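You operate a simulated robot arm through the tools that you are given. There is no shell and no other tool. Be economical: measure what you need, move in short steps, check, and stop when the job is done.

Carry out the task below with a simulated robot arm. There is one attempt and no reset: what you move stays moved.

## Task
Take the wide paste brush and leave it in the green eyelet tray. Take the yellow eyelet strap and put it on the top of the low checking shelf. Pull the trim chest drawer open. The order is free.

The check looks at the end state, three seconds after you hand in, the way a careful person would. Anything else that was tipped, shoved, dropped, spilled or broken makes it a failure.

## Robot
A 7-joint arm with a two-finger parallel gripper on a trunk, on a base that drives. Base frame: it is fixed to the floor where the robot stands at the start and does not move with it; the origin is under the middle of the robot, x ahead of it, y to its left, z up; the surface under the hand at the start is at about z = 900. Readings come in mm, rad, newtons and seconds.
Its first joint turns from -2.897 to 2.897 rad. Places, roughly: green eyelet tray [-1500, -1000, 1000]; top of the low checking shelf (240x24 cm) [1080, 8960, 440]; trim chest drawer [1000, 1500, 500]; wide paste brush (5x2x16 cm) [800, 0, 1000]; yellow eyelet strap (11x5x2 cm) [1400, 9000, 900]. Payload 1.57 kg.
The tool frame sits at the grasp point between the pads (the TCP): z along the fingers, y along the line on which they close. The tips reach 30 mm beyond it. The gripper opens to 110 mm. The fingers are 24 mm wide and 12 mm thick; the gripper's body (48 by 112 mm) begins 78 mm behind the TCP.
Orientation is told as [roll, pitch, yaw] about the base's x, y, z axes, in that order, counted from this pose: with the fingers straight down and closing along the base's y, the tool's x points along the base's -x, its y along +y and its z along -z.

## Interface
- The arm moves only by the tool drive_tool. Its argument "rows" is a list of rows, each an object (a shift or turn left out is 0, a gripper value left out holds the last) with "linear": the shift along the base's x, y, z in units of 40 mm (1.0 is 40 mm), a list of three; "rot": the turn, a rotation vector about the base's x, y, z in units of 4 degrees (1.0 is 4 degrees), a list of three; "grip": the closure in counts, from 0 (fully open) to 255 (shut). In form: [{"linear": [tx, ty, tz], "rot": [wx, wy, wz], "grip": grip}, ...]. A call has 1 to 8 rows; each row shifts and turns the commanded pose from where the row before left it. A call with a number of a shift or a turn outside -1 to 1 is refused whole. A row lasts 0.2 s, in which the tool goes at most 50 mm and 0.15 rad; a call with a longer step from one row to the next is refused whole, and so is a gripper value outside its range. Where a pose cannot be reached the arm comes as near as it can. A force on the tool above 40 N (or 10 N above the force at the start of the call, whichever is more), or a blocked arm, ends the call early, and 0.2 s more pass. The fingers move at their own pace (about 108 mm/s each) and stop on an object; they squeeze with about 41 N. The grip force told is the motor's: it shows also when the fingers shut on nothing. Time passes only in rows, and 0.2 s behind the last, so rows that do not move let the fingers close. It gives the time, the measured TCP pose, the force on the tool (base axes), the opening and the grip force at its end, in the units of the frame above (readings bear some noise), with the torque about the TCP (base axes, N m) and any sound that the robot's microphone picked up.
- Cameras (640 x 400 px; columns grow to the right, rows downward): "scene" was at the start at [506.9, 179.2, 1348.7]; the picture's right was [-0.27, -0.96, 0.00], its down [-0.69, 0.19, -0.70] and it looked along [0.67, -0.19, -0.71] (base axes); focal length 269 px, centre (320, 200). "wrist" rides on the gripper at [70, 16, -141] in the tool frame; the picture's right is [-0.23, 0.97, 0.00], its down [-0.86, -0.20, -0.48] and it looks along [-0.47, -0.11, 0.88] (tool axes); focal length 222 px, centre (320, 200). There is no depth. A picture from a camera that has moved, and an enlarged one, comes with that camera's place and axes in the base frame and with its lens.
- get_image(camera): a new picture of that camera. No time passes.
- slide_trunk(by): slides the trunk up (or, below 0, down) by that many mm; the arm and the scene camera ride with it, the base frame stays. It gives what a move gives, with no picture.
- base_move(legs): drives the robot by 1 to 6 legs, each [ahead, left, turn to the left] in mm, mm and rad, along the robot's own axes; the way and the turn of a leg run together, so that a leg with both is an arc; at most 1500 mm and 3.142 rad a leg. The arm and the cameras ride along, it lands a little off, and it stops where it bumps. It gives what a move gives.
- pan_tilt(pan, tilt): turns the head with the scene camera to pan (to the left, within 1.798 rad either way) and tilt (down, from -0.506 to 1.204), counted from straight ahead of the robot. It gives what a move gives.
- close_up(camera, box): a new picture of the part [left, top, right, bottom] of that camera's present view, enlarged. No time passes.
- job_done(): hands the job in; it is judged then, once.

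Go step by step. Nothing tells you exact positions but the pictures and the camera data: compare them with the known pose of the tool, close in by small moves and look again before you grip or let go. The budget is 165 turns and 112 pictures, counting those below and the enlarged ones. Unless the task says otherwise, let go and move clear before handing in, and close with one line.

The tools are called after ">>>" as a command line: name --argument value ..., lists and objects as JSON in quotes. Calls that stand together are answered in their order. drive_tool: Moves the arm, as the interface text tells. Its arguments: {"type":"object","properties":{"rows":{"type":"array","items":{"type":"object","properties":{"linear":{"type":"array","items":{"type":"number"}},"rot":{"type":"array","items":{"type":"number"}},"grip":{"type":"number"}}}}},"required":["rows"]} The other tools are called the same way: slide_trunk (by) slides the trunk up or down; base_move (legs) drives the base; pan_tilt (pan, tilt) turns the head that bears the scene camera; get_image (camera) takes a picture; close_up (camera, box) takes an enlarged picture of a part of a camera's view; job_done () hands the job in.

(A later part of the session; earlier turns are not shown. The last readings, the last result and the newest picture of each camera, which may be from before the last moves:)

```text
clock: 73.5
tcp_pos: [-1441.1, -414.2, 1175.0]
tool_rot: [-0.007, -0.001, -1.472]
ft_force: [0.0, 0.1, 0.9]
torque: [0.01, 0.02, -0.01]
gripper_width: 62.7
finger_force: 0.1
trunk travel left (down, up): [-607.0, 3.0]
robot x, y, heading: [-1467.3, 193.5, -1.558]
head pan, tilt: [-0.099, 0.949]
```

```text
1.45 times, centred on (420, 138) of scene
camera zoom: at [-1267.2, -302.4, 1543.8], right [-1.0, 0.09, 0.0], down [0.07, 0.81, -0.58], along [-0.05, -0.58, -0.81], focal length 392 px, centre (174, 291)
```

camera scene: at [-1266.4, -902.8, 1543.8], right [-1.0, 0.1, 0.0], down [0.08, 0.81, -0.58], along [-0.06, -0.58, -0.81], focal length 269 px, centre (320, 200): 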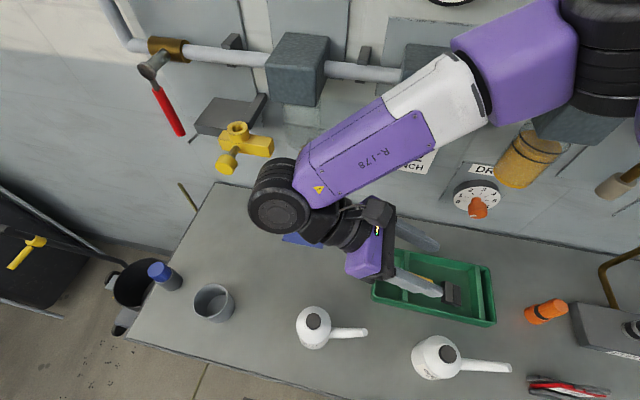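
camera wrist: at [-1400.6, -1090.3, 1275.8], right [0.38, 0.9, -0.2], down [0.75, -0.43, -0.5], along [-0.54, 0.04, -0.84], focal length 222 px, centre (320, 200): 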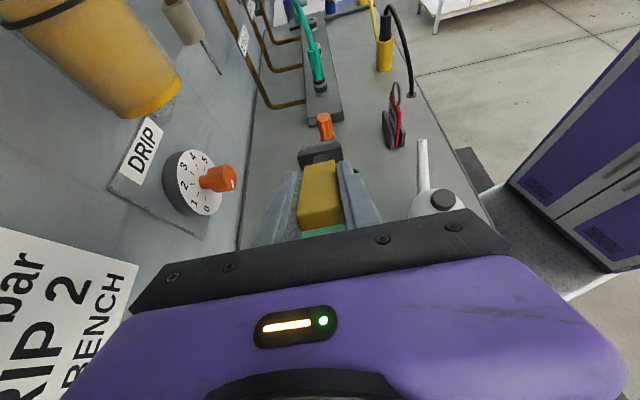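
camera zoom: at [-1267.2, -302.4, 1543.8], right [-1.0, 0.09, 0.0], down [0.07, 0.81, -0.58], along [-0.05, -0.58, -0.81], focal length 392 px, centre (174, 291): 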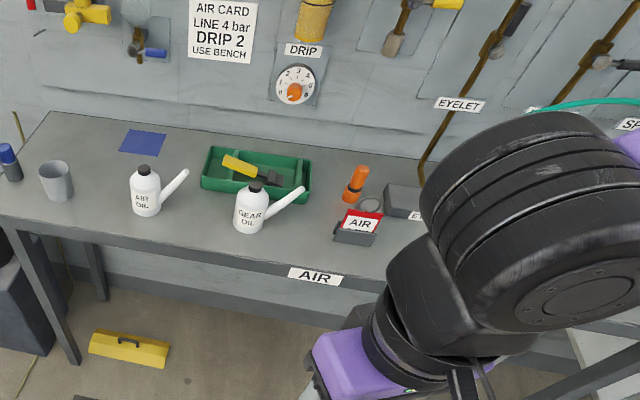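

Brush rests well in the tray. Next is the trim chest near (1000, 1500, 500): I'll turn to face +x and drive towards it, then look.

>>> base_move --legs '[[0, 0, 1.56], [1200, 1000, 0]]'

>>> pan_tilt --pan 0.3 --tilt 0.6

>>> get_image --camera "scene"

```text
refused: leg 2 is longer than a leg can be; nothing moved
```

```text
clock: 74.4
tcp_pos: [-1442.4, -414.7, 1176.0]
tool_rot: [-0.008, -0.001, -1.469]
ft_force: [-0.3, -0.4, 0.4]
torque: [0.0, -0.01, 0.0]
gripper_width: 62.6
finger_force: 0.2
trunk travel left (down, up): [-607.0, 3.0]
robot x, y, heading: [-1465.6, 194.2, -1.558]
head pan, tilt: [0.3, 0.6]
```

```text
78 pictures are left
camera scene: at [-1233.8, -314.1, 1572.1], right [-0.95, -0.3, 0.0], down [-0.17, 0.54, -0.82], along [0.25, -0.79, -0.57], focal length 269 px, centre (320, 200)
```

scene: 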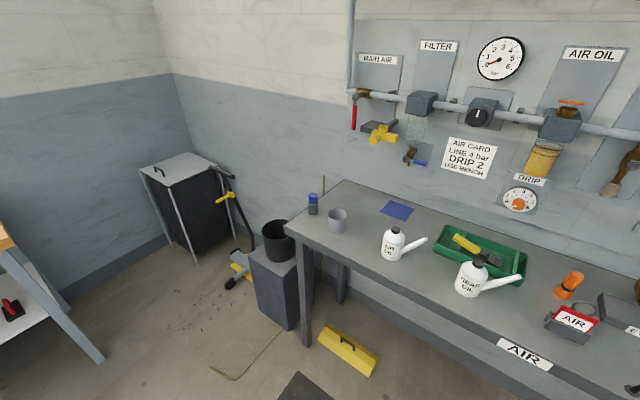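

>>> base_move --legs '[[0, 0, 1.56], [600, 500, 0], [600, 500, 0]]'

>>> get_image --camera "scene"

```text
clock: 86.1
tcp_pos: [356.3, 1169.3, 1173.5]
tool_rot: [-0.005, -0.002, 0.068]
ft_force: [0.1, -0.5, -0.1]
torque: [0.05, 0.0, 0.03]
gripper_width: 62.5
finger_force: 0.0
trunk travel left (down, up): [-607.0, 3.0]
robot x, y, heading: [-250.9, 1165.8, -0.025]
head pan, tilt: [0.3, 0.6]
```

```text
77 pictures are left
camera scene: at [265.8, 1380.8, 1572.2], right [0.27, -0.96, 0.0], down [-0.54, -0.15, -0.83], along [0.79, 0.23, -0.56], focal length 269 px, centre (320, 200)
```

scene: 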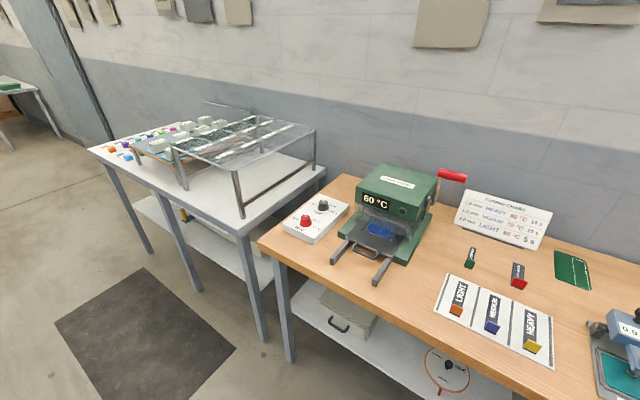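

A grey chest with a black handle sits on the bench's lower shelf, about (950, 1460, 500), the trim chest. I'll zoom in.

>>> pan_tilt --pan 0.1 --tilt 0.75

>>> close_up --camera "scene" --box '[150, 180, 400, 350]'

```text
clock: 86.9
tcp_pos: [356.7, 1170.4, 1174.0]
tool_rot: [-0.008, -0.001, 0.068]
ft_force: [-0.4, 0.2, 0.7]
torque: [-0.01, -0.01, 0.01]
gripper_width: 62.5
finger_force: 0.2
trunk travel left (down, up): [-607.0, 3.0]
robot x, y, heading: [-253.0, 1164.2, -0.019]
head pan, tilt: [0.099, 0.75]
```

```text
2.35 times, centred on (275, 265) of scene
camera zoom: at [263.5, 1363.0, 1559.3], right [0.08, -1.0, 0.0], down [-0.68, -0.05, -0.73], along [0.73, 0.06, -0.68], focal length 634 px, centre (426, 47)
```

zoom: 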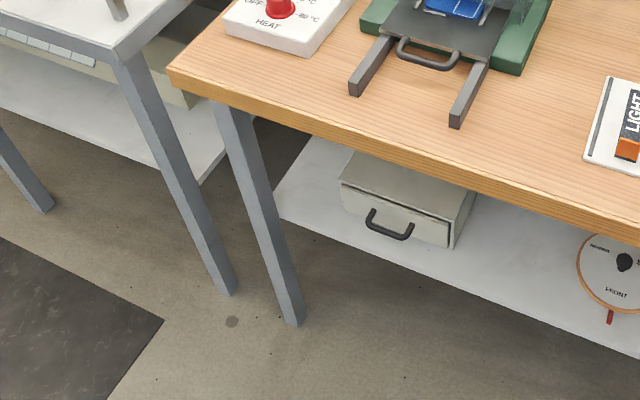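

The room's benches are rotated about −0.28 rad, so the chest faces (-0.96, 0.28). I'll turn to match, shift in front of it, and lower the trunk to see under the bench.

>>> base_move --legs '[[0, 0, -0.26], [0, 560, 0]]'

>>> slide_trunk --by -400

>>> pan_tilt --pan 0.0 --tilt 0.6

>>> get_image --camera "scene"

```text
clock: 91.0
tcp_pos: [492.7, 1557.1, 1173.9]
tool_rot: [-0.007, -0.002, -0.189]
ft_force: [-0.5, -0.3, -0.4]
torque: [0.02, 0.01, 0.01]
gripper_width: 62.6
finger_force: 0.0
trunk travel left (down, up): [-607.0, 3.0]
robot x, y, heading: [-96.9, 1705.0, -0.275]
head pan, tilt: [0.099, 0.75]
```

```text
clock: 94.8
tcp_pos: [493.9, 1555.9, 775.0]
tool_rot: [-0.007, -0.001, -0.187]
ft_force: [0.2, -0.8, -0.8]
torque: [-0.03, 0.02, 0.01]
gripper_width: 62.5
finger_force: 0.0
trunk travel left (down, up): [-207.0, 403.0]
robot x, y, heading: [-96.7, 1708.5, -0.281]
head pan, tilt: [0.099, 0.75]
```

```text
clock: 95.5
tcp_pos: [493.2, 1557.0, 775.3]
tool_rot: [-0.008, 0.0, -0.188]
ft_force: [0.5, 0.8, 0.4]
torque: [0.02, -0.02, -0.02]
gripper_width: 62.6
finger_force: 0.1
trunk travel left (down, up): [-207.0, 403.0]
robot x, y, heading: [-95.6, 1709.5, -0.278]
head pan, tilt: [0.0, 0.6]
```

```text
75 pictures are left
camera scene: at [455.7, 1757.7, 1172.1], right [-0.28, -0.96, 0.0], down [-0.54, 0.16, -0.82], along [0.79, -0.23, -0.57], focal length 269 px, centre (320, 200)
```

scene: 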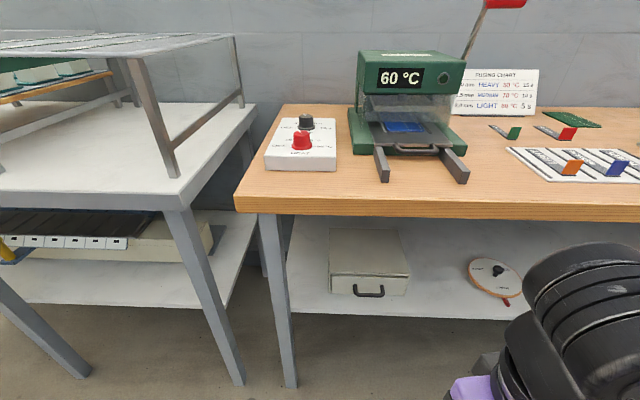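

>>> close_up --camera "scene" --box '[300, 210, 440, 310]'

```text
4.00 times, centred on (370, 260) of scene
camera zoom: at [455.7, 1757.7, 1172.1], right [-0.28, -0.96, 0.0], down [-0.54, 0.16, -0.82], along [0.79, -0.23, -0.57], focal length 1078 px, centre (120, -40)
```

zoom: 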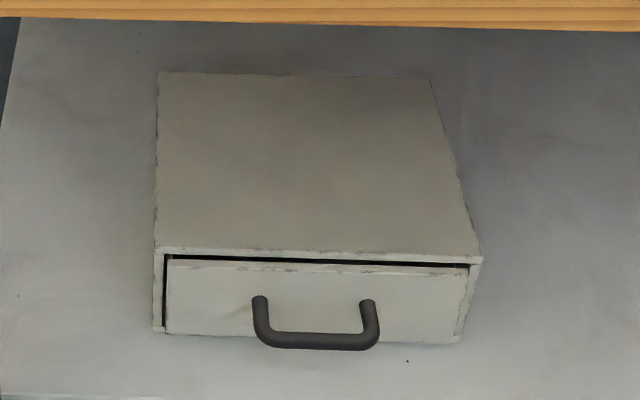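

The handle bar is about (893, 1485, 511), roughly 120 mm inside the bench edge. Plan: fingers closed and tilted 45° forward-down, hook behind the bar, and pull by backing the base. First align the posture.

>>> base_move --legs '[[0, 63, 0]]'

>>> drive_tool --rows '[{"rot": [0, 0, -1], "grip": 255}, {"rot": [-0.28, -0.96, -0.3]}, {"rot": [-0.28, -0.96, 0]}, {"rot": [-0.28, -0.96, 0]}, {"rot": [-0.28, -0.96, 0]}, {"rot": [-0.28, -0.96, 0]}, {"rot": [-0.28, -0.96, 0]}, {"rot": [-0.28, -0.96, 0]}]'

>>> drive_tool --rows '[{"rot": [-0.28, -0.96, 0]}, {"rot": [-0.28, -0.96, 0]}, {"rot": [-0.28, -0.96, 0]}, {"rot": [-0.28, -0.96, 0]}, {}]'

>>> slide_trunk --by -200

>>> get_image --camera "scene"

```text
clock: 96.5
tcp_pos: [511.4, 1618.6, 775.7]
tool_rot: [-0.007, -0.003, -0.187]
ft_force: [-0.2, -0.1, -0.7]
torque: [0.0, -0.02, 0.01]
gripper_width: 62.6
finger_force: 0.1
trunk travel left (down, up): [-207.0, 403.0]
robot x, y, heading: [-78.5, 1767.5, -0.284]
head pan, tilt: [0.0, 0.6]
```

```text
clock: 98.3
tcp_pos: [600.8, 1601.6, 764.8]
tool_rot: [-0.01, -0.491, -0.276]
ft_force: [0.6, -0.4, 0.3]
torque: [0.0, -0.04, -0.03]
gripper_width: 0.1
finger_force: 21.1
out of reach, approached as far as the arm can: row 3, 4, 5, 6, 7, 8
trunk travel left (down, up): [-207.0, 403.0]
robot x, y, heading: [-77.4, 1766.8, -0.276]
head pan, tilt: [0.0, 0.6]
```

```text
clock: 99.5
tcp_pos: [639.8, 1596.3, 752.4]
tool_rot: [-0.012, -0.77, -0.277]
ft_force: [-0.2, -0.1, 0.7]
torque: [0.01, -0.01, -0.01]
gripper_width: 0.1
finger_force: 21.3
out of reach, approached as far as the arm can: row 1, 2, 3, 4
trunk travel left (down, up): [-207.0, 403.0]
robot x, y, heading: [-79.6, 1768.0, -0.275]
head pan, tilt: [0.0, 0.6]
```

```text
clock: 101.6
tcp_pos: [640.4, 1595.3, 553.3]
tool_rot: [-0.013, -0.768, -0.276]
ft_force: [-0.1, 1.3, 0.5]
torque: [0.02, -0.03, -0.01]
gripper_width: 0.2
finger_force: 21.5
trunk travel left (down, up): [-7.0, 603.0]
robot x, y, heading: [-81.0, 1767.8, -0.274]
head pan, tilt: [0.0, 0.6]
```

```text
73 pictures are left
camera scene: at [473.1, 1819.5, 972.2], right [-0.27, -0.96, 0.0], down [-0.54, 0.15, -0.83], along [0.79, -0.23, -0.56], focal length 269 px, centre (320, 200)
```

scene: 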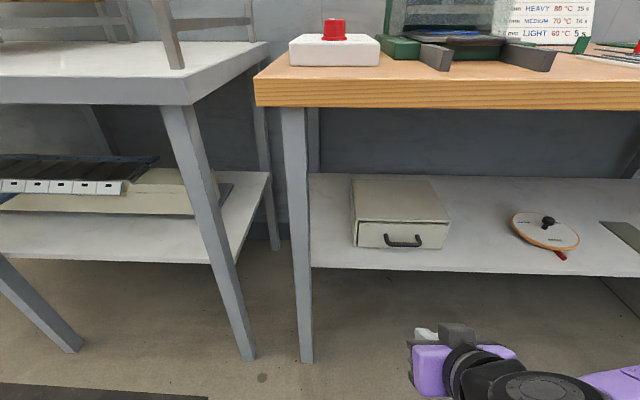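

>>> close_up --camera "scene" --box '[330, 160, 490, 270]'

>>> get_image --camera "wrist"

```text
3.64 times, centred on (410, 215) of scene
camera zoom: at [473.1, 1819.5, 972.2], right [-0.27, -0.96, 0.0], down [-0.54, 0.15, -0.83], along [0.79, -0.23, -0.56], focal length 980 px, centre (-7, 146)
```

zoom: 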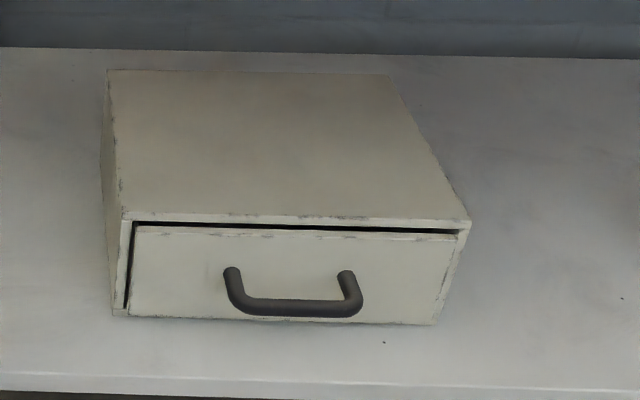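

```text
71 pictures are left
camera wrist: at [503.6, 1653.7, 604.6], right [0.43, 0.89, 0.15], down [0.22, -0.26, 0.94], along [0.88, -0.37, -0.31], focal length 222 px, centre (320, 200)
```

wrist: 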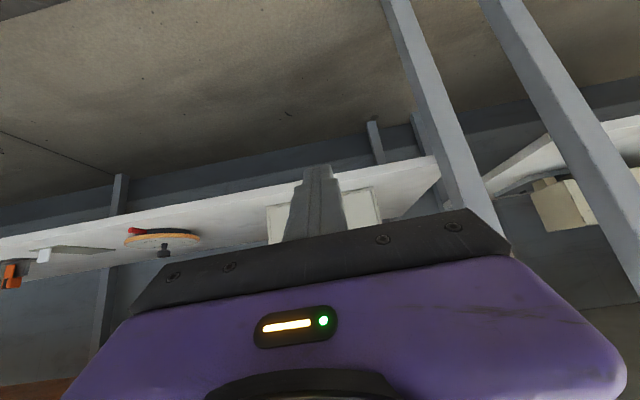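

Refined: bar at (879, 1494, 515), with the drawer front ~42 mm behind it. I'll raise slightly and drive in so the fingertips end just above the bar.

>>> slide_trunk --by 25

>>> base_move --legs '[[205, -33, 0]]'

>>> get_image --camera "scene"

>>> get_image --camera "wrist"

```text
clock: 102.3
tcp_pos: [641.0, 1595.2, 577.9]
tool_rot: [-0.012, -0.769, -0.276]
ft_force: [-0.2, -0.2, 0.6]
torque: [0.01, 0.0, 0.03]
gripper_width: 0.0
finger_force: 21.2
trunk travel left (down, up): [-32.0, 578.0]
robot x, y, heading: [-80.8, 1766.9, -0.28]
head pan, tilt: [0.0, 0.6]
```

```text
clock: 104.0
tcp_pos: [831.4, 1507.4, 577.7]
tool_rot: [-0.012, -0.769, -0.275]
ft_force: [0.0, 0.7, -0.3]
torque: [-0.02, 0.02, 0.01]
gripper_width: 0.0
finger_force: 20.5
trunk travel left (down, up): [-32.0, 578.0]
robot x, y, heading: [116.1, 1680.3, -0.272]
head pan, tilt: [0.0, 0.6]
```

```text
70 pictures are left
camera scene: at [663.9, 1731.2, 997.2], right [-0.27, -0.96, 0.0], down [-0.54, 0.15, -0.83], along [0.79, -0.23, -0.56], focal length 269 px, centre (320, 200)
```

scene: 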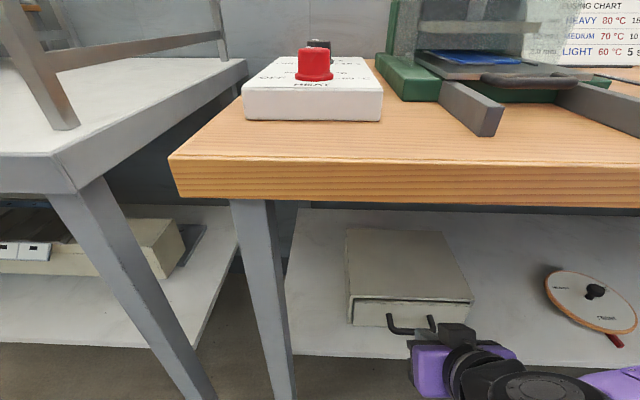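

```text
69 pictures are left
camera wrist: at [694.6, 1565.4, 629.5], right [0.43, 0.89, 0.15], down [0.22, -0.26, 0.94], along [0.88, -0.37, -0.31], focal length 222 px, centre (320, 200)
```

wrist: 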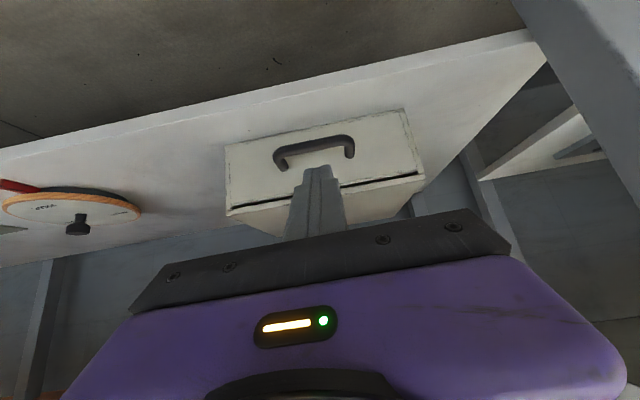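

In line with the handle. I'll advance 32 mm above the bar and look at the tip.

>>> drive_tool --rows '[{"linear": [0.385, -0.109, 0]}, {"linear": [0.385, -0.109, 0]}, {}]'

>>> close_up --camera "wrist" --box '[200, 80, 440, 230]'

```text
clock: 104.8
tcp_pos: [861.7, 1498.6, 578.7]
tool_rot: [-0.011, -0.769, -0.275]
ft_force: [0.4, 0.3, 0.2]
torque: [0.0, -0.03, 0.06]
gripper_width: 0.0
finger_force: 21.1
trunk travel left (down, up): [-32.0, 578.0]
robot x, y, heading: [111.5, 1677.6, -0.276]
head pan, tilt: [0.0, 0.6]
```

```text
2.67 times, centred on (320, 155) of wrist
camera zoom: at [725.5, 1556.3, 629.9], right [0.43, 0.89, 0.15], down [0.22, -0.26, 0.94], along [0.88, -0.37, -0.31], focal length 592 px, centre (320, 320)
```

zoom: 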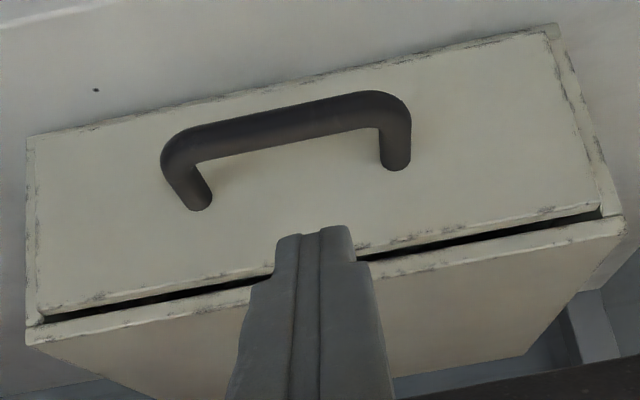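

The bar is just ahead and below the tips. I'll slide diagonally over and behind it.

>>> drive_tool --rows '[{"linear": [0.26, -0.073, -0.35]}, {"linear": [0.22, -0.062, -0.35]}, {}]'

>>> close_up --camera "wrist" --box '[200, 80, 440, 230]'

```text
clock: 105.6
tcp_pos: [881.0, 1491.8, 548.3]
tool_rot: [-0.012, -0.772, -0.274]
ft_force: [-0.3, -0.5, -0.1]
torque: [-0.03, 0.0, 0.01]
gripper_width: 0.1
finger_force: 20.4
trunk travel left (down, up): [-32.0, 578.0]
robot x, y, heading: [111.4, 1675.2, -0.279]
head pan, tilt: [0.0, 0.6]
```

```text
2.67 times, centred on (320, 155) of wrist
camera zoom: at [744.4, 1550.0, 601.0], right [0.43, 0.89, 0.15], down [0.22, -0.26, 0.94], along [0.88, -0.37, -0.31], focal length 592 px, centre (320, 320)
```

zoom: 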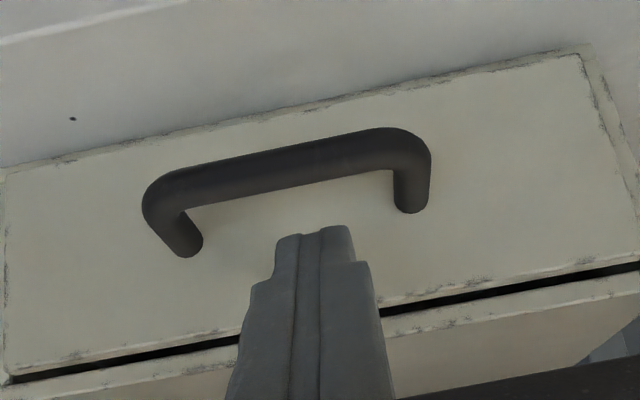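

>>> drive_tool --rows '[{"linear": [0.15, -0.042, -0.3]}, {"linear": [0.05, -0.015, -0.25]}, {}]'

>>> close_up --camera "wrist" --box '[200, 80, 440, 230]'

```text
clock: 106.4
tcp_pos: [887.1, 1490.4, 526.9]
tool_rot: [-0.01, -0.768, -0.275]
ft_force: [-13.6, 3.6, 8.0]
torque: [-0.01, 0.03, -0.08]
gripper_width: 0.0
finger_force: 21.4
trunk travel left (down, up): [-32.0, 578.0]
robot x, y, heading: [111.8, 1678.5, -0.276]
head pan, tilt: [0.0, 0.6]
```

```text
2.67 times, centred on (320, 155) of wrist
camera zoom: at [751.3, 1548.0, 579.1], right [0.43, 0.89, 0.15], down [0.22, -0.26, 0.94], along [0.88, -0.37, -0.31], focal length 592 px, centre (320, 320)
```

zoom: 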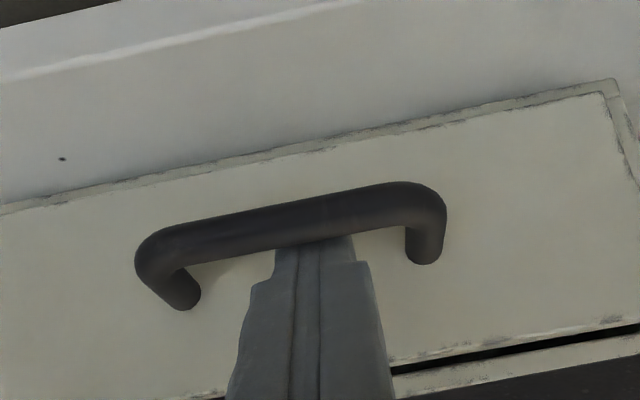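

The force shows the fingertips met the bar end-on, so the bar sits a bit further in (~e1 474, z 500). I'll back off, lift over and go in deeper.

>>> drive_tool --rows '[{"linear": [-0.25, 0.071, 0.27]}, {"linear": [0.38, -0.107, 0.38]}, {"linear": [0.3, -0.085, -0.32]}, {}]'

>>> close_up --camera "wrist" --box '[200, 80, 440, 230]'

```text
clock: 107.1
tcp_pos: [887.3, 1490.4, 546.7]
tool_rot: [-0.012, -0.75, -0.275]
ft_force: [-4.7, 1.1, 1.3]
torque: [-0.02, 0.07, -0.05]
gripper_width: 0.1
finger_force: 21.1
trunk travel left (down, up): [-32.0, 578.0]
robot x, y, heading: [107.3, 1682.1, -0.275]
head pan, tilt: [0.0, 0.6]
stopped in row 3: the force on the tool passed its limit at 65 N (the readings are from after the stop); the commanded pose is now the measured one
```

```text
2.67 times, centred on (320, 155) of wrist
camera zoom: at [752.3, 1547.4, 600.9], right [0.43, 0.89, 0.15], down [0.23, -0.27, 0.93], along [0.87, -0.37, -0.32], focal length 592 px, centre (320, 320)
```

zoom: 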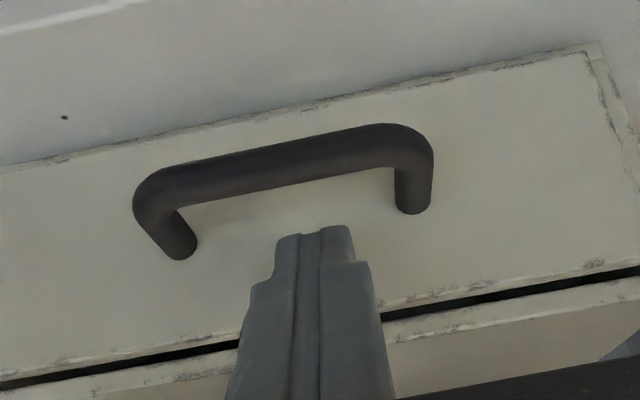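

That spike was the fingertips meeting the drawer front, so the first estimate was right and the earlier pose was already behind the bar. I'll back off a few mm and lower straight into the gap.

>>> drive_tool --rows '[{"linear": [-0.2, 0.056, 0]}, {"rot": [0.08, 0.26, 0]}, {}]'

>>> drive_tool --rows '[{"linear": [0, 0, -0.3]}, {"linear": [0, 0, -0.2]}, {}]'

>>> close_up --camera "wrist" --box '[200, 80, 440, 230]'

```text
clock: 107.9
tcp_pos: [880.9, 1492.5, 546.9]
tool_rot: [-0.013, -0.732, -0.273]
ft_force: [-0.3, 0.2, 0.5]
torque: [-0.01, 0.01, -0.03]
gripper_width: 0.2
finger_force: 21.3
trunk travel left (down, up): [-32.0, 578.0]
robot x, y, heading: [110.8, 1679.9, -0.278]
head pan, tilt: [0.0, 0.6]
```

```text
clock: 108.7
tcp_pos: [880.4, 1492.3, 527.2]
tool_rot: [-0.014, -0.733, -0.274]
ft_force: [-1.8, -0.5, 12.9]
torque: [-0.03, -0.1, -0.04]
gripper_width: 0.1
finger_force: 21.7
trunk travel left (down, up): [-32.0, 578.0]
robot x, y, heading: [111.9, 1677.3, -0.276]
head pan, tilt: [0.0, 0.6]
```

```text
2.67 times, centred on (320, 155) of wrist
camera zoom: at [746.1, 1549.2, 584.4], right [0.43, 0.89, 0.14], down [0.25, -0.27, 0.93], along [0.87, -0.37, -0.34], focal length 592 px, centre (320, 320)
```

zoom: 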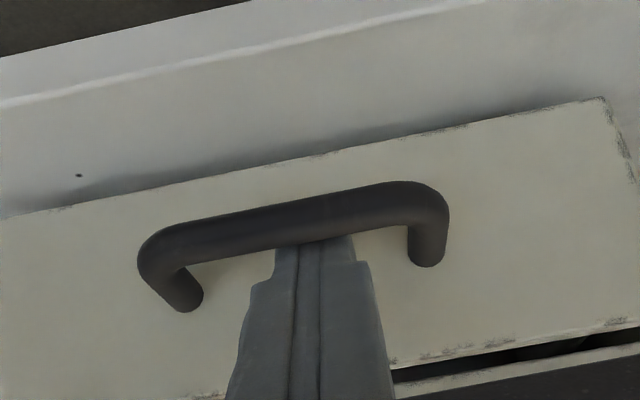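

Tip is behind the bar with light down-pressure. I'll nudge slightly deeper, then test a small pull.

>>> drive_tool --rows '[{"linear": [0.12, -0.034, 0]}, {"linear": [0.02, -0.005, -0.12]}, {}]'

>>> drive_tool --rows '[{"linear": [-0.25, 0.07, 0]}, {"linear": [-0.25, 0.07, 0]}, {"linear": [-0.25, 0.07, 0]}, {}]'

>>> close_up --camera "wrist" --box '[200, 80, 440, 230]'

```text
clock: 109.3
tcp_pos: [889.4, 1490.0, 528.0]
tool_rot: [-0.011, -0.746, -0.274]
ft_force: [-12.4, 0.1, 18.3]
torque: [-0.08, 0.12, -0.31]
gripper_width: 0.2
finger_force: 21.0
trunk travel left (down, up): [-32.0, 578.0]
robot x, y, heading: [110.0, 1677.1, -0.273]
head pan, tilt: [0.0, 0.6]
stopped in row 3: the force on the tool passed its limit at 45 N (the readings are from after the stop); the commanded pose is now the measured one
```

```text
clock: 110.3
tcp_pos: [859.1, 1498.2, 525.7]
tool_rot: [-0.009, -0.746, -0.273]
ft_force: [2.9, 7.2, 27.8]
torque: [0.01, -0.21, -0.01]
gripper_width: 0.1
finger_force: 21.0
trunk travel left (down, up): [-32.0, 578.0]
robot x, y, heading: [112.0, 1684.2, -0.276]
head pan, tilt: [0.0, 0.6]
```

```text
2.67 times, centred on (320, 155) of wrist
camera zoom: at [723.3, 1556.0, 582.4], right [0.43, 0.89, 0.15], down [0.24, -0.27, 0.93], along [0.87, -0.37, -0.33], focal length 592 px, centre (320, 320)
```

zoom: 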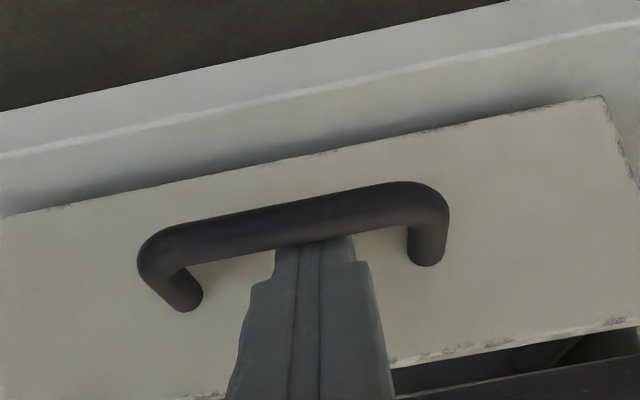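

The drawer is coming out with the hook. I'll keep pulling along its axis, easing the downforce slightly.

>>> drive_tool --rows '[{"linear": [-0.3, 0.085, 0.03]}, {"linear": [-0.3, 0.085, 0]}, {"linear": [-0.3, 0.085, 0]}, {"linear": [-0.3, 0.085, 0]}, {"linear": [-0.3, 0.085, 0]}, {}]'

>>> get_image --camera "scene"

```text
clock: 111.7
tcp_pos: [804.5, 1516.1, 527.2]
tool_rot: [-0.009, -0.751, -0.275]
ft_force: [6.0, 18.3, 31.5]
torque: [0.26, -0.27, 0.2]
gripper_width: 0.0
finger_force: 21.5
out of reach, approached as far as the arm can: row 5
trunk travel left (down, up): [-32.0, 578.0]
robot x, y, heading: [114.8, 1677.0, -0.276]
head pan, tilt: [0.0, 0.6]
```

```text
62 pictures are left
camera scene: at [663.3, 1731.5, 997.7], right [-0.27, -0.96, 0.0], down [-0.54, 0.15, -0.83], along [0.79, -0.23, -0.56], focal length 269 px, centre (320, 200)
```

scene: 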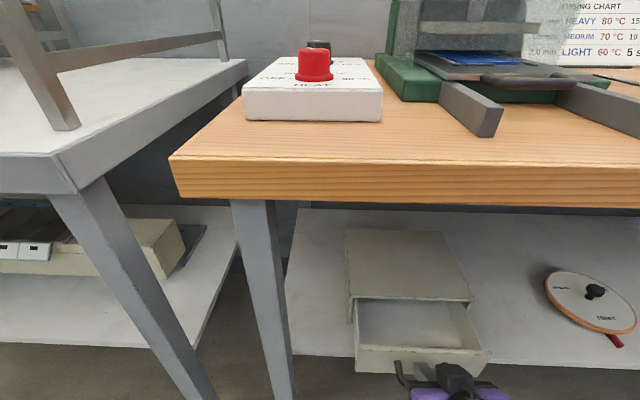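

Drawer is open about 85 mm and the chest hasn't moved. I'll pull another ~50 mm with the base.

>>> base_move --legs '[[-50, 0, 0]]'

>>> get_image --camera "scene"

```text
clock: 112.6
tcp_pos: [755.2, 1531.9, 526.4]
tool_rot: [-0.007, -0.752, -0.272]
ft_force: [9.5, 21.6, 30.5]
torque: [0.43, -0.33, 0.29]
gripper_width: 0.1
finger_force: 21.4
trunk travel left (down, up): [-32.0, 578.0]
robot x, y, heading: [62.1, 1692.3, -0.276]
head pan, tilt: [0.0, 0.6]
```

```text
61 pictures are left
camera scene: at [614.0, 1746.1, 997.5], right [-0.27, -0.96, 0.0], down [-0.54, 0.15, -0.83], along [0.79, -0.22, -0.56], focal length 269 px, centre (320, 200)
```

scene: 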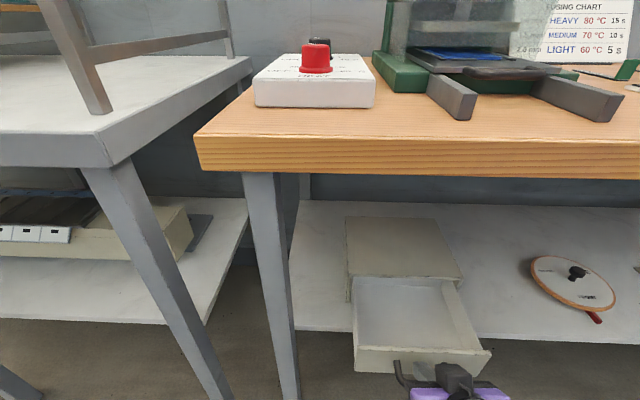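

Drawer is open about 135 mm, more than half its depth. I'll lift straight off the handle with the trunk, then back away.

>>> slide_trunk --by 70

>>> base_move --legs '[[-350, 0, 0]]'

>>> get_image --camera "scene"

```text
clock: 113.7
tcp_pos: [755.4, 1530.8, 595.7]
tool_rot: [-0.006, -0.751, -0.274]
ft_force: [-0.1, -0.5, -0.3]
torque: [0.0, -0.02, -0.03]
gripper_width: 0.0
finger_force: 21.0
trunk travel left (down, up): [-102.0, 508.0]
robot x, y, heading: [61.4, 1691.5, -0.276]
head pan, tilt: [0.0, 0.6]
```

```text
clock: 116.0
tcp_pos: [419.0, 1627.1, 597.3]
tool_rot: [-0.008, -0.75, -0.272]
ft_force: [-0.7, 0.6, 0.3]
torque: [0.0, 0.02, 0.01]
gripper_width: 0.1
finger_force: 21.4
trunk travel left (down, up): [-102.0, 508.0]
robot x, y, heading: [-273.6, 1782.9, -0.271]
head pan, tilt: [0.0, 0.6]
```

```text
60 pictures are left
camera scene: at [278.4, 1841.7, 1067.2], right [-0.27, -0.96, 0.0], down [-0.54, 0.15, -0.83], along [0.79, -0.22, -0.56], focal length 269 px, centre (320, 200)
```

scene: 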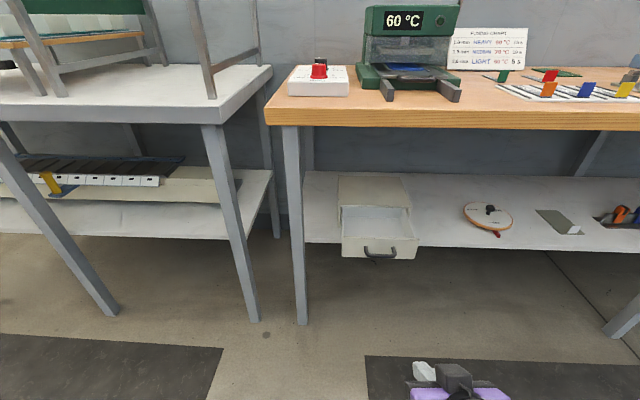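

Drawer is open and nothing else was disturbed. Now I'll restore the hand, raise the trunk, step aside and turn along the aisle toward the far shelf area.

>>> drive_tool --rows '[{"rot": [0.27, 0.96, 0], "grip": 128}, {"rot": [0.27, 0.96, 0]}, {"rot": [0.27, 0.96, 0]}, {"rot": [0.27, 0.96, 0]}, {"rot": [0.27, 0.96, 0]}, {"rot": [0.27, 0.96, 0]}, {"rot": [0.27, 0.96, 0]}, {"rot": [0.27, 0.96, 0]}]'

>>> drive_tool --rows '[{"rot": [0.27, 0.96, 0]}, {"rot": [0.27, 0.96, 0]}, {"rot": [0.2, 0.7, 0]}, {"linear": [-0.5, 0.14, 0.5]}, {"linear": [-0.5, 0.14, 0.5]}, {}]'

>>> slide_trunk --by 400

>>> base_move --legs '[[0, -800, 0], [0, 0, 1.568], [0, -570, 0]]'

>>> pan_tilt --pan 0.1 --tilt 0.2

>>> get_image --camera "scene"

```text
clock: 117.8
tcp_pos: [419.7, 1628.2, 596.3]
tool_rot: [-0.004, -0.192, -0.27]
ft_force: [-0.6, 1.0, 0.1]
torque: [-0.03, -0.01, 0.01]
gripper_width: 54.5
finger_force: 0.0
trunk travel left (down, up): [-102.0, 508.0]
robot x, y, heading: [-275.7, 1787.8, -0.274]
head pan, tilt: [0.0, 0.6]
```

```text
clock: 119.2
tcp_pos: [380.2, 1637.7, 636.5]
tool_rot: [-0.002, -0.004, -0.274]
ft_force: [0.4, 0.6, -0.4]
torque: [-0.03, 0.03, 0.01]
gripper_width: 54.9
finger_force: 0.1
trunk travel left (down, up): [-102.0, 508.0]
robot x, y, heading: [-274.3, 1787.4, -0.271]
head pan, tilt: [0.0, 0.6]
```

```text
clock: 123.0
tcp_pos: [379.7, 1637.1, 1035.7]
tool_rot: [-0.003, -0.002, -0.273]
ft_force: [-1.3, -0.5, -0.7]
torque: [0.02, 0.0, 0.03]
gripper_width: 54.7
finger_force: 0.0
trunk travel left (down, up): [-502.0, 108.0]
robot x, y, heading: [-273.7, 1786.5, -0.269]
head pan, tilt: [0.0, 0.6]
```

```text
clock: 133.9
tcp_pos: [220.2, 1538.7, 1037.1]
tool_rot: [-0.003, -0.004, 1.298]
ft_force: [0.9, 0.0, -0.2]
torque: [0.01, 0.01, 0.02]
gripper_width: 55.0
finger_force: 0.1
trunk travel left (down, up): [-502.0, 108.0]
robot x, y, heading: [69.9, 882.9, 1.298]
head pan, tilt: [0.0, 0.6]
```

```text
clock: 134.7
tcp_pos: [220.1, 1539.9, 1035.7]
tool_rot: [-0.004, -0.003, 1.298]
ft_force: [-0.8, -1.1, 0.4]
torque: [0.01, 0.0, -0.02]
gripper_width: 54.8
finger_force: 0.2
trunk travel left (down, up): [-502.0, 108.0]
robot x, y, heading: [68.0, 882.0, 1.294]
head pan, tilt: [0.099, 0.201]
```

```text
59 pictures are left
camera scene: at [10.7, 1443.5, 1503.9], right [0.98, -0.17, 0.0], down [-0.03, -0.2, -0.98], along [0.17, 0.96, -0.2], focal length 269 px, centre (320, 200)
```

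scene: 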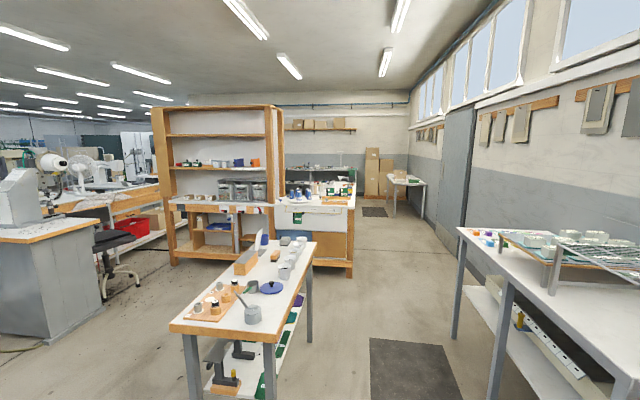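

>>> close_up --camera "scene" --box '[260, 110, 460, 230]'

```text
3.20 times, centred on (360, 170) of scene
camera zoom: at [10.7, 1443.5, 1503.9], right [0.98, -0.17, 0.0], down [-0.03, -0.2, -0.98], along [0.17, 0.96, -0.2], focal length 862 px, centre (192, 296)
```

zoom: 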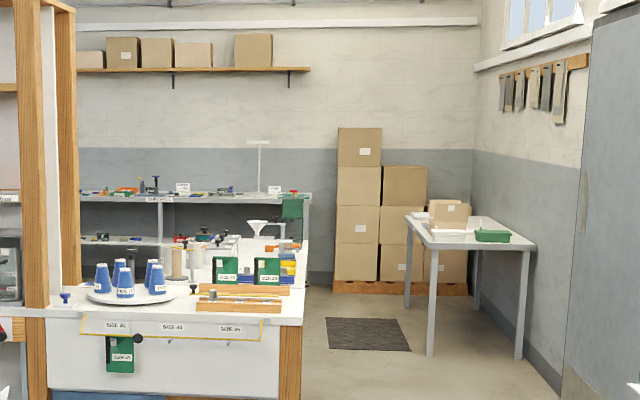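

The far wall rack has a bench top (~900) and a lower shelf (~440); the aisle on the right is clear. I'll drive along it past the white bench.

>>> base_move --legs '[[1200, 0, 0], [1000, -230, 0], [1500, 0, 0]]'

>>> get_image --camera "scene"

```text
clock: 152.8
tcp_pos: [1473.0, 5052.6, 1037.2]
tool_rot: [-0.004, -0.005, 1.287]
ft_force: [0.3, -0.2, -0.8]
torque: [0.02, 0.0, 0.01]
gripper_width: 54.9
finger_force: 0.0
trunk travel left (down, up): [-502.0, 108.0]
robot x, y, heading: [1312.2, 4396.7, 1.285]
head pan, tilt: [0.099, 0.201]
```

```text
57 pictures are left
camera scene: at [1261.8, 4958.7, 1504.0], right [0.98, -0.18, 0.0], down [-0.04, -0.2, -0.98], along [0.18, 0.96, -0.2], focal length 269 px, centre (320, 200)
```

scene: 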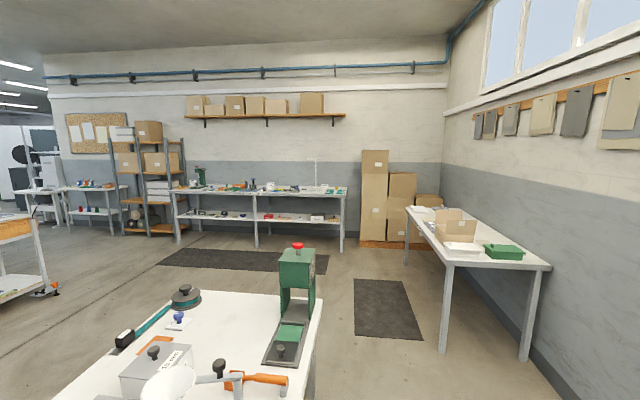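

Clear ahead. I'll pass the white bench's end, then strafe left to line up with the far bench.

>>> base_move --legs '[[1100, 0, 0.011], [1000, 0, 0], [0, 1165, 0]]'

>>> pan_tilt --pan 0.0 --tilt 0.35

>>> get_image --camera "scene"

```text
clock: 168.7
tcp_pos: [926.7, 7379.3, 1036.5]
tool_rot: [-0.001, -0.002, 1.312]
ft_force: [0.1, 0.5, -0.2]
torque: [0.02, 0.01, 0.04]
gripper_width: 54.8
finger_force: 0.1
trunk travel left (down, up): [-502.0, 108.0]
robot x, y, heading: [782.4, 6723.2, 1.312]
head pan, tilt: [0.099, 0.201]
```

```text
clock: 169.4
tcp_pos: [926.8, 7380.5, 1038.0]
tool_rot: [-0.002, -0.005, 1.312]
ft_force: [-0.9, 0.5, -0.4]
torque: [-0.02, 0.01, 0.01]
gripper_width: 54.9
finger_force: 0.1
trunk travel left (down, up): [-502.0, 108.0]
robot x, y, heading: [788.9, 6725.1, 1.312]
head pan, tilt: [0.0, 0.351]
```

```text
56 pictures are left
camera scene: at [727.5, 7279.3, 1490.0], right [0.97, -0.26, 0.0], down [-0.09, -0.33, -0.94], along [0.24, 0.91, -0.34], focal length 269 px, centre (320, 200)
```

scene: 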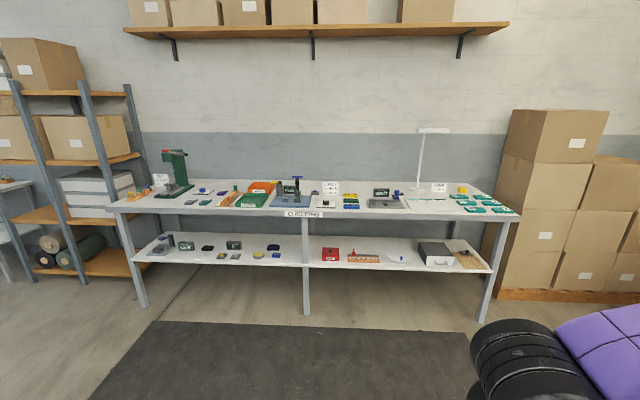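

>>> close_up --camera "scene" --box '[260, 170, 400, 270]'

>>> close_up --camera "scene" --box '[390, 170, 530, 270]'

```text
4.00 times, centred on (330, 220) of scene
camera zoom: at [727.5, 7279.3, 1490.0], right [0.97, -0.26, 0.0], down [-0.09, -0.33, -0.94], along [0.24, 0.91, -0.34], focal length 1078 px, centre (280, 120)
```

zoom: 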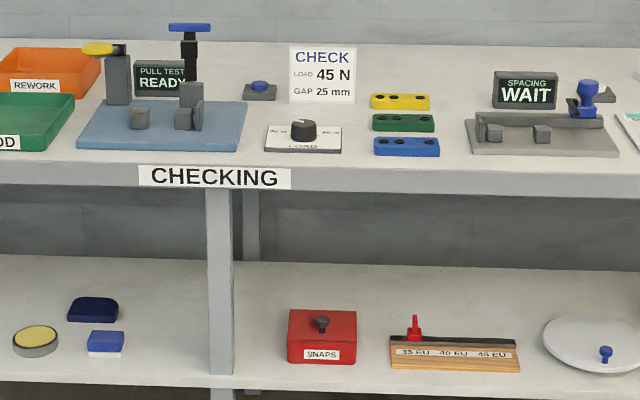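

```text
4.00 times, centred on (460, 220) of scene
camera zoom: at [727.5, 7279.3, 1490.0], right [0.97, -0.26, 0.0], down [-0.09, -0.33, -0.94], along [0.24, 0.91, -0.34], focal length 1078 px, centre (-240, 120)
```

zoom: 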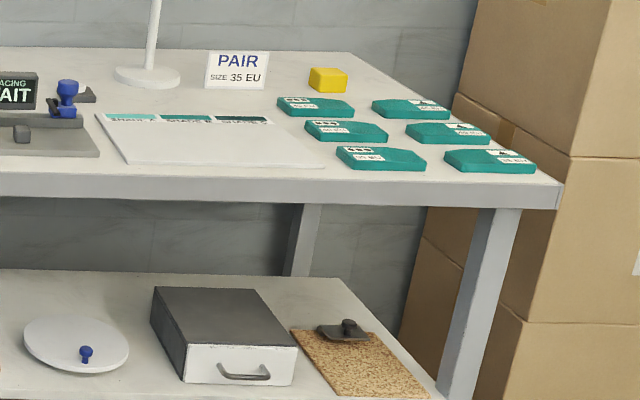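

The yellow strap lies on the bench behind a green and a blue one. I'll look at the left half of the low shelf for a free place.

>>> close_up --camera "scene" --box '[120, 190, 320, 310]'

```text
3.20 times, centred on (220, 250) of scene
camera zoom: at [727.5, 7279.3, 1490.0], right [0.97, -0.26, 0.0], down [-0.09, -0.33, -0.94], along [0.24, 0.91, -0.34], focal length 862 px, centre (640, 40)
```

zoom: 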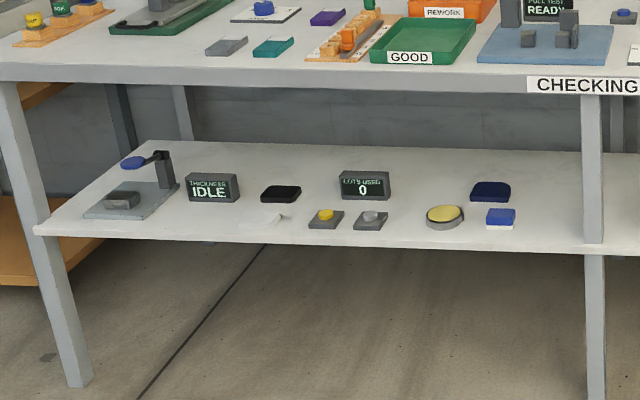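

A free spot on the shelf's front lies right of the thickness gauge. First the strap: I'll drive up to the bench in line with it.

>>> base_move --legs '[[0, 30, -0.016], [1100, 0, 0]]'

>>> drive_tool --rows '[{"linear": [0, 0, 0.9], "grip": 0}, {"linear": [0, 0, 0.9]}, {"linear": [0, 0, 0.9]}, {}]'

>>> pan_tilt --pan 0.0 --tilt 0.7

>>> get_image --camera "scene"

```text
clock: 175.6
tcp_pos: [1224.0, 8466.2, 1036.6]
tool_rot: [-0.004, -0.002, 1.287]
ft_force: [-0.5, -0.6, 0.6]
torque: [-0.01, 0.0, 0.03]
gripper_width: 54.8
finger_force: 0.1
trunk travel left (down, up): [-502.0, 108.0]
robot x, y, heading: [1065.2, 7815.8, 1.285]
head pan, tilt: [0.0, 0.351]
```

```text
clock: 176.6
tcp_pos: [1225.1, 8467.1, 1143.8]
tool_rot: [-0.005, -0.004, 1.289]
ft_force: [-0.7, -0.5, -0.2]
torque: [0.0, 0.0, 0.02]
gripper_width: 109.9
finger_force: 0.0
trunk travel left (down, up): [-502.0, 108.0]
robot x, y, heading: [1068.5, 7815.1, 1.283]
head pan, tilt: [0.0, 0.351]
```

```text
clock: 177.4
tcp_pos: [1225.3, 8467.2, 1144.5]
tool_rot: [-0.003, -0.003, 1.286]
ft_force: [0.6, 0.1, 0.0]
torque: [-0.03, -0.01, -0.02]
gripper_width: 110.0
finger_force: 0.0
trunk travel left (down, up): [-502.0, 108.0]
robot x, y, heading: [1064.5, 7816.2, 1.287]
head pan, tilt: [0.0, 0.7]
```

```text
52 pictures are left
camera scene: at [1020.4, 8363.0, 1458.6], right [0.96, -0.28, 0.0], down [-0.18, -0.62, -0.77], along [0.21, 0.73, -0.64], focal length 269 px, centre (320, 200)
```

scene: 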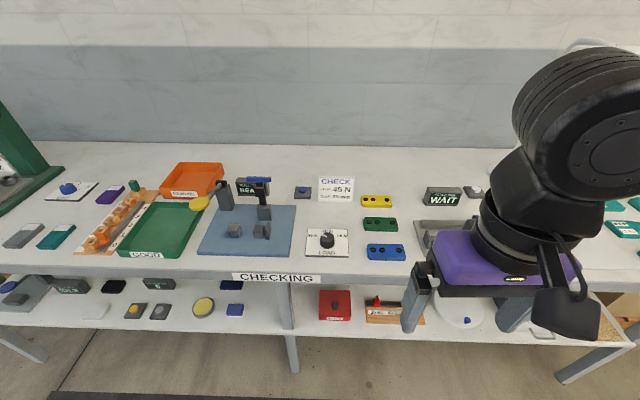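

Straps are straight ahead. I'll move the base 320 mm closer, then extend the hand over the yellow one.

>>> base_move --legs '[[320, -18, 0.009]]'

>>> drive_tool --rows '[{"linear": [0.24, 0.86, 0]}, {"linear": [0.24, 0.86, 0]}, {"linear": [0.24, 0.86, 0]}, {"linear": [0.24, 0.86, 0]}, {"linear": [0.24, 0.86, 0]}, {}]'

>>> get_image --camera "wrist"

>>> get_image --camera "scene"

```text
clock: 179.6
tcp_pos: [1327.6, 8774.8, 1143.0]
tool_rot: [-0.004, -0.004, 1.295]
ft_force: [-0.4, -0.1, -0.2]
torque: [0.04, 0.0, -0.01]
gripper_width: 110.0
finger_force: 0.0
trunk travel left (down, up): [-502.0, 108.0]
robot x, y, heading: [1171.3, 8123.6, 1.297]
head pan, tilt: [0.0, 0.7]
```

```text
clock: 181.0
tcp_pos: [1375.2, 8945.6, 1146.0]
tool_rot: [-0.005, -0.003, 1.294]
ft_force: [-0.5, -0.4, 0.3]
torque: [-0.02, -0.01, 0.02]
gripper_width: 109.8
finger_force: 0.1
trunk travel left (down, up): [-502.0, 108.0]
robot x, y, heading: [1177.4, 8120.1, 1.297]
head pan, tilt: [0.0, 0.7]
```

```text
51 pictures are left
camera wrist: at [1342.1, 8883.9, 1285.1], right [-0.88, 0.48, 0.0], down [0.42, 0.77, 0.48], along [0.23, 0.42, -0.88], focal length 222 px, centre (320, 200)
```

wrist: 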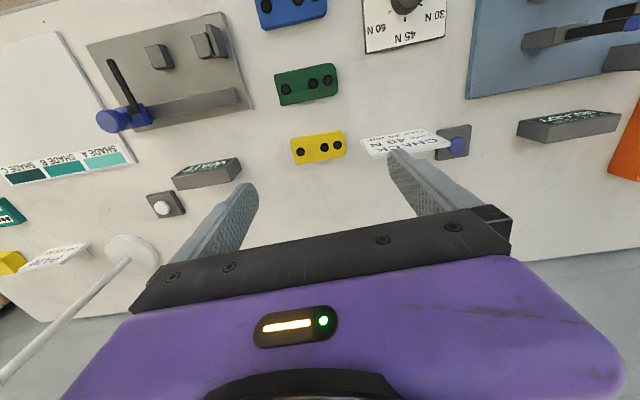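

```text
50 pictures are left
camera scene: at [1123.2, 8669.4, 1458.5], right [0.96, -0.27, 0.0], down [-0.18, -0.62, -0.76], along [0.21, 0.74, -0.64], focal length 269 px, centre (320, 200)
```

scene: 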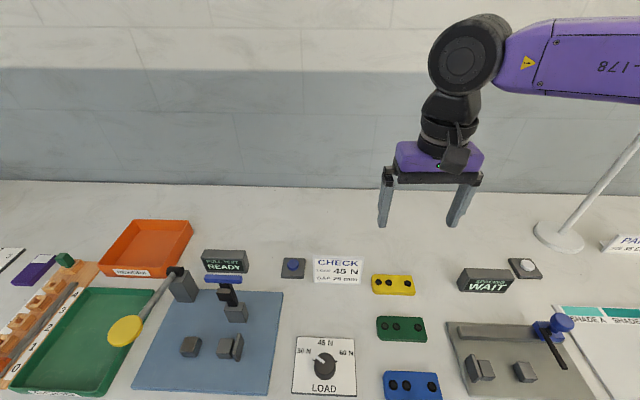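

Strap centre triangulates to (1399, 8982, ~866), long side across my view. I'll move the base 70 mm nearer and turn the hand 90° so the fingers close across its 5 cm side.

>>> base_move --legs '[[70, 0, 0]]'

>>> drive_tool --rows '[{"rot": [0, 0, 1]}, {"rot": [0, 0, 1]}, {"rot": [0, 0, 1]}, {"rot": [0, 0, 1]}, {"rot": [0, 0, 1]}, {"rot": [0, 0, 1]}, {"rot": [0, 0, 1]}, {"rot": [0, 0, 1]}]'

>>> drive_tool --rows '[{"rot": [0, 0, 1]}, {"rot": [0, 0, 1]}, {"rot": [0, 0, 1]}, {"rot": [0, 0, 1]}, {"rot": [0, 0, 1]}, {"rot": [0, 0, 1]}, {"rot": [0, 0, 1]}, {"rot": [0, 0, 1]}]'

>>> drive_tool --rows '[{"rot": [0, 0, 1]}, {"rot": [0, 0, 1]}, {"rot": [0, 0, 1]}, {"rot": [0, 0, 1]}, {"rot": [0, 0, 1]}, {"rot": [0, 0, 1]}, {"rot": [0, 0, 0.5]}, {}]'

```text
clock: 182.0
tcp_pos: [1393.5, 9015.3, 1146.2]
tool_rot: [-0.004, -0.004, 1.296]
ft_force: [-0.2, -1.2, -0.7]
torque: [0.05, 0.0, 0.01]
gripper_width: 109.9
finger_force: 0.1
trunk travel left (down, up): [-502.0, 108.0]
robot x, y, heading: [1194.5, 8189.7, 1.3]
head pan, tilt: [0.0, 0.7]
```

```text
clock: 183.8
tcp_pos: [1393.3, 9015.3, 1145.8]
tool_rot: [-0.002, -0.004, 1.859]
ft_force: [-0.4, 0.0, 0.7]
torque: [0.0, 0.01, 0.01]
gripper_width: 110.0
finger_force: 0.0
trunk travel left (down, up): [-502.0, 108.0]
robot x, y, heading: [1193.4, 8186.7, 1.302]
head pan, tilt: [0.0, 0.7]
```

```text
clock: 185.6
tcp_pos: [1406.1, 8997.7, 1140.7]
tool_rot: [-0.001, -0.002, 2.12]
ft_force: [0.6, 0.1, -0.4]
torque: [0.0, 0.02, 0.02]
gripper_width: 110.1
finger_force: 0.0
out of reach, approached as far as the arm can: row 4, 5, 6, 7, 8
trunk travel left (down, up): [-502.0, 108.0]
robot x, y, heading: [1193.2, 8186.5, 1.295]
head pan, tilt: [0.0, 0.7]
```

```text
clock: 187.4
tcp_pos: [1405.6, 8996.7, 1140.7]
tool_rot: [-0.002, -0.001, 2.121]
ft_force: [0.6, 0.4, 0.3]
torque: [-0.02, 0.0, 0.02]
gripper_width: 109.8
finger_force: 0.0
out of reach, approached as far as the arm can: row 1, 2, 3, 4, 5, 6
trunk travel left (down, up): [-502.0, 108.0]
robot x, y, heading: [1192.6, 8188.4, 1.299]
head pan, tilt: [0.0, 0.7]
```

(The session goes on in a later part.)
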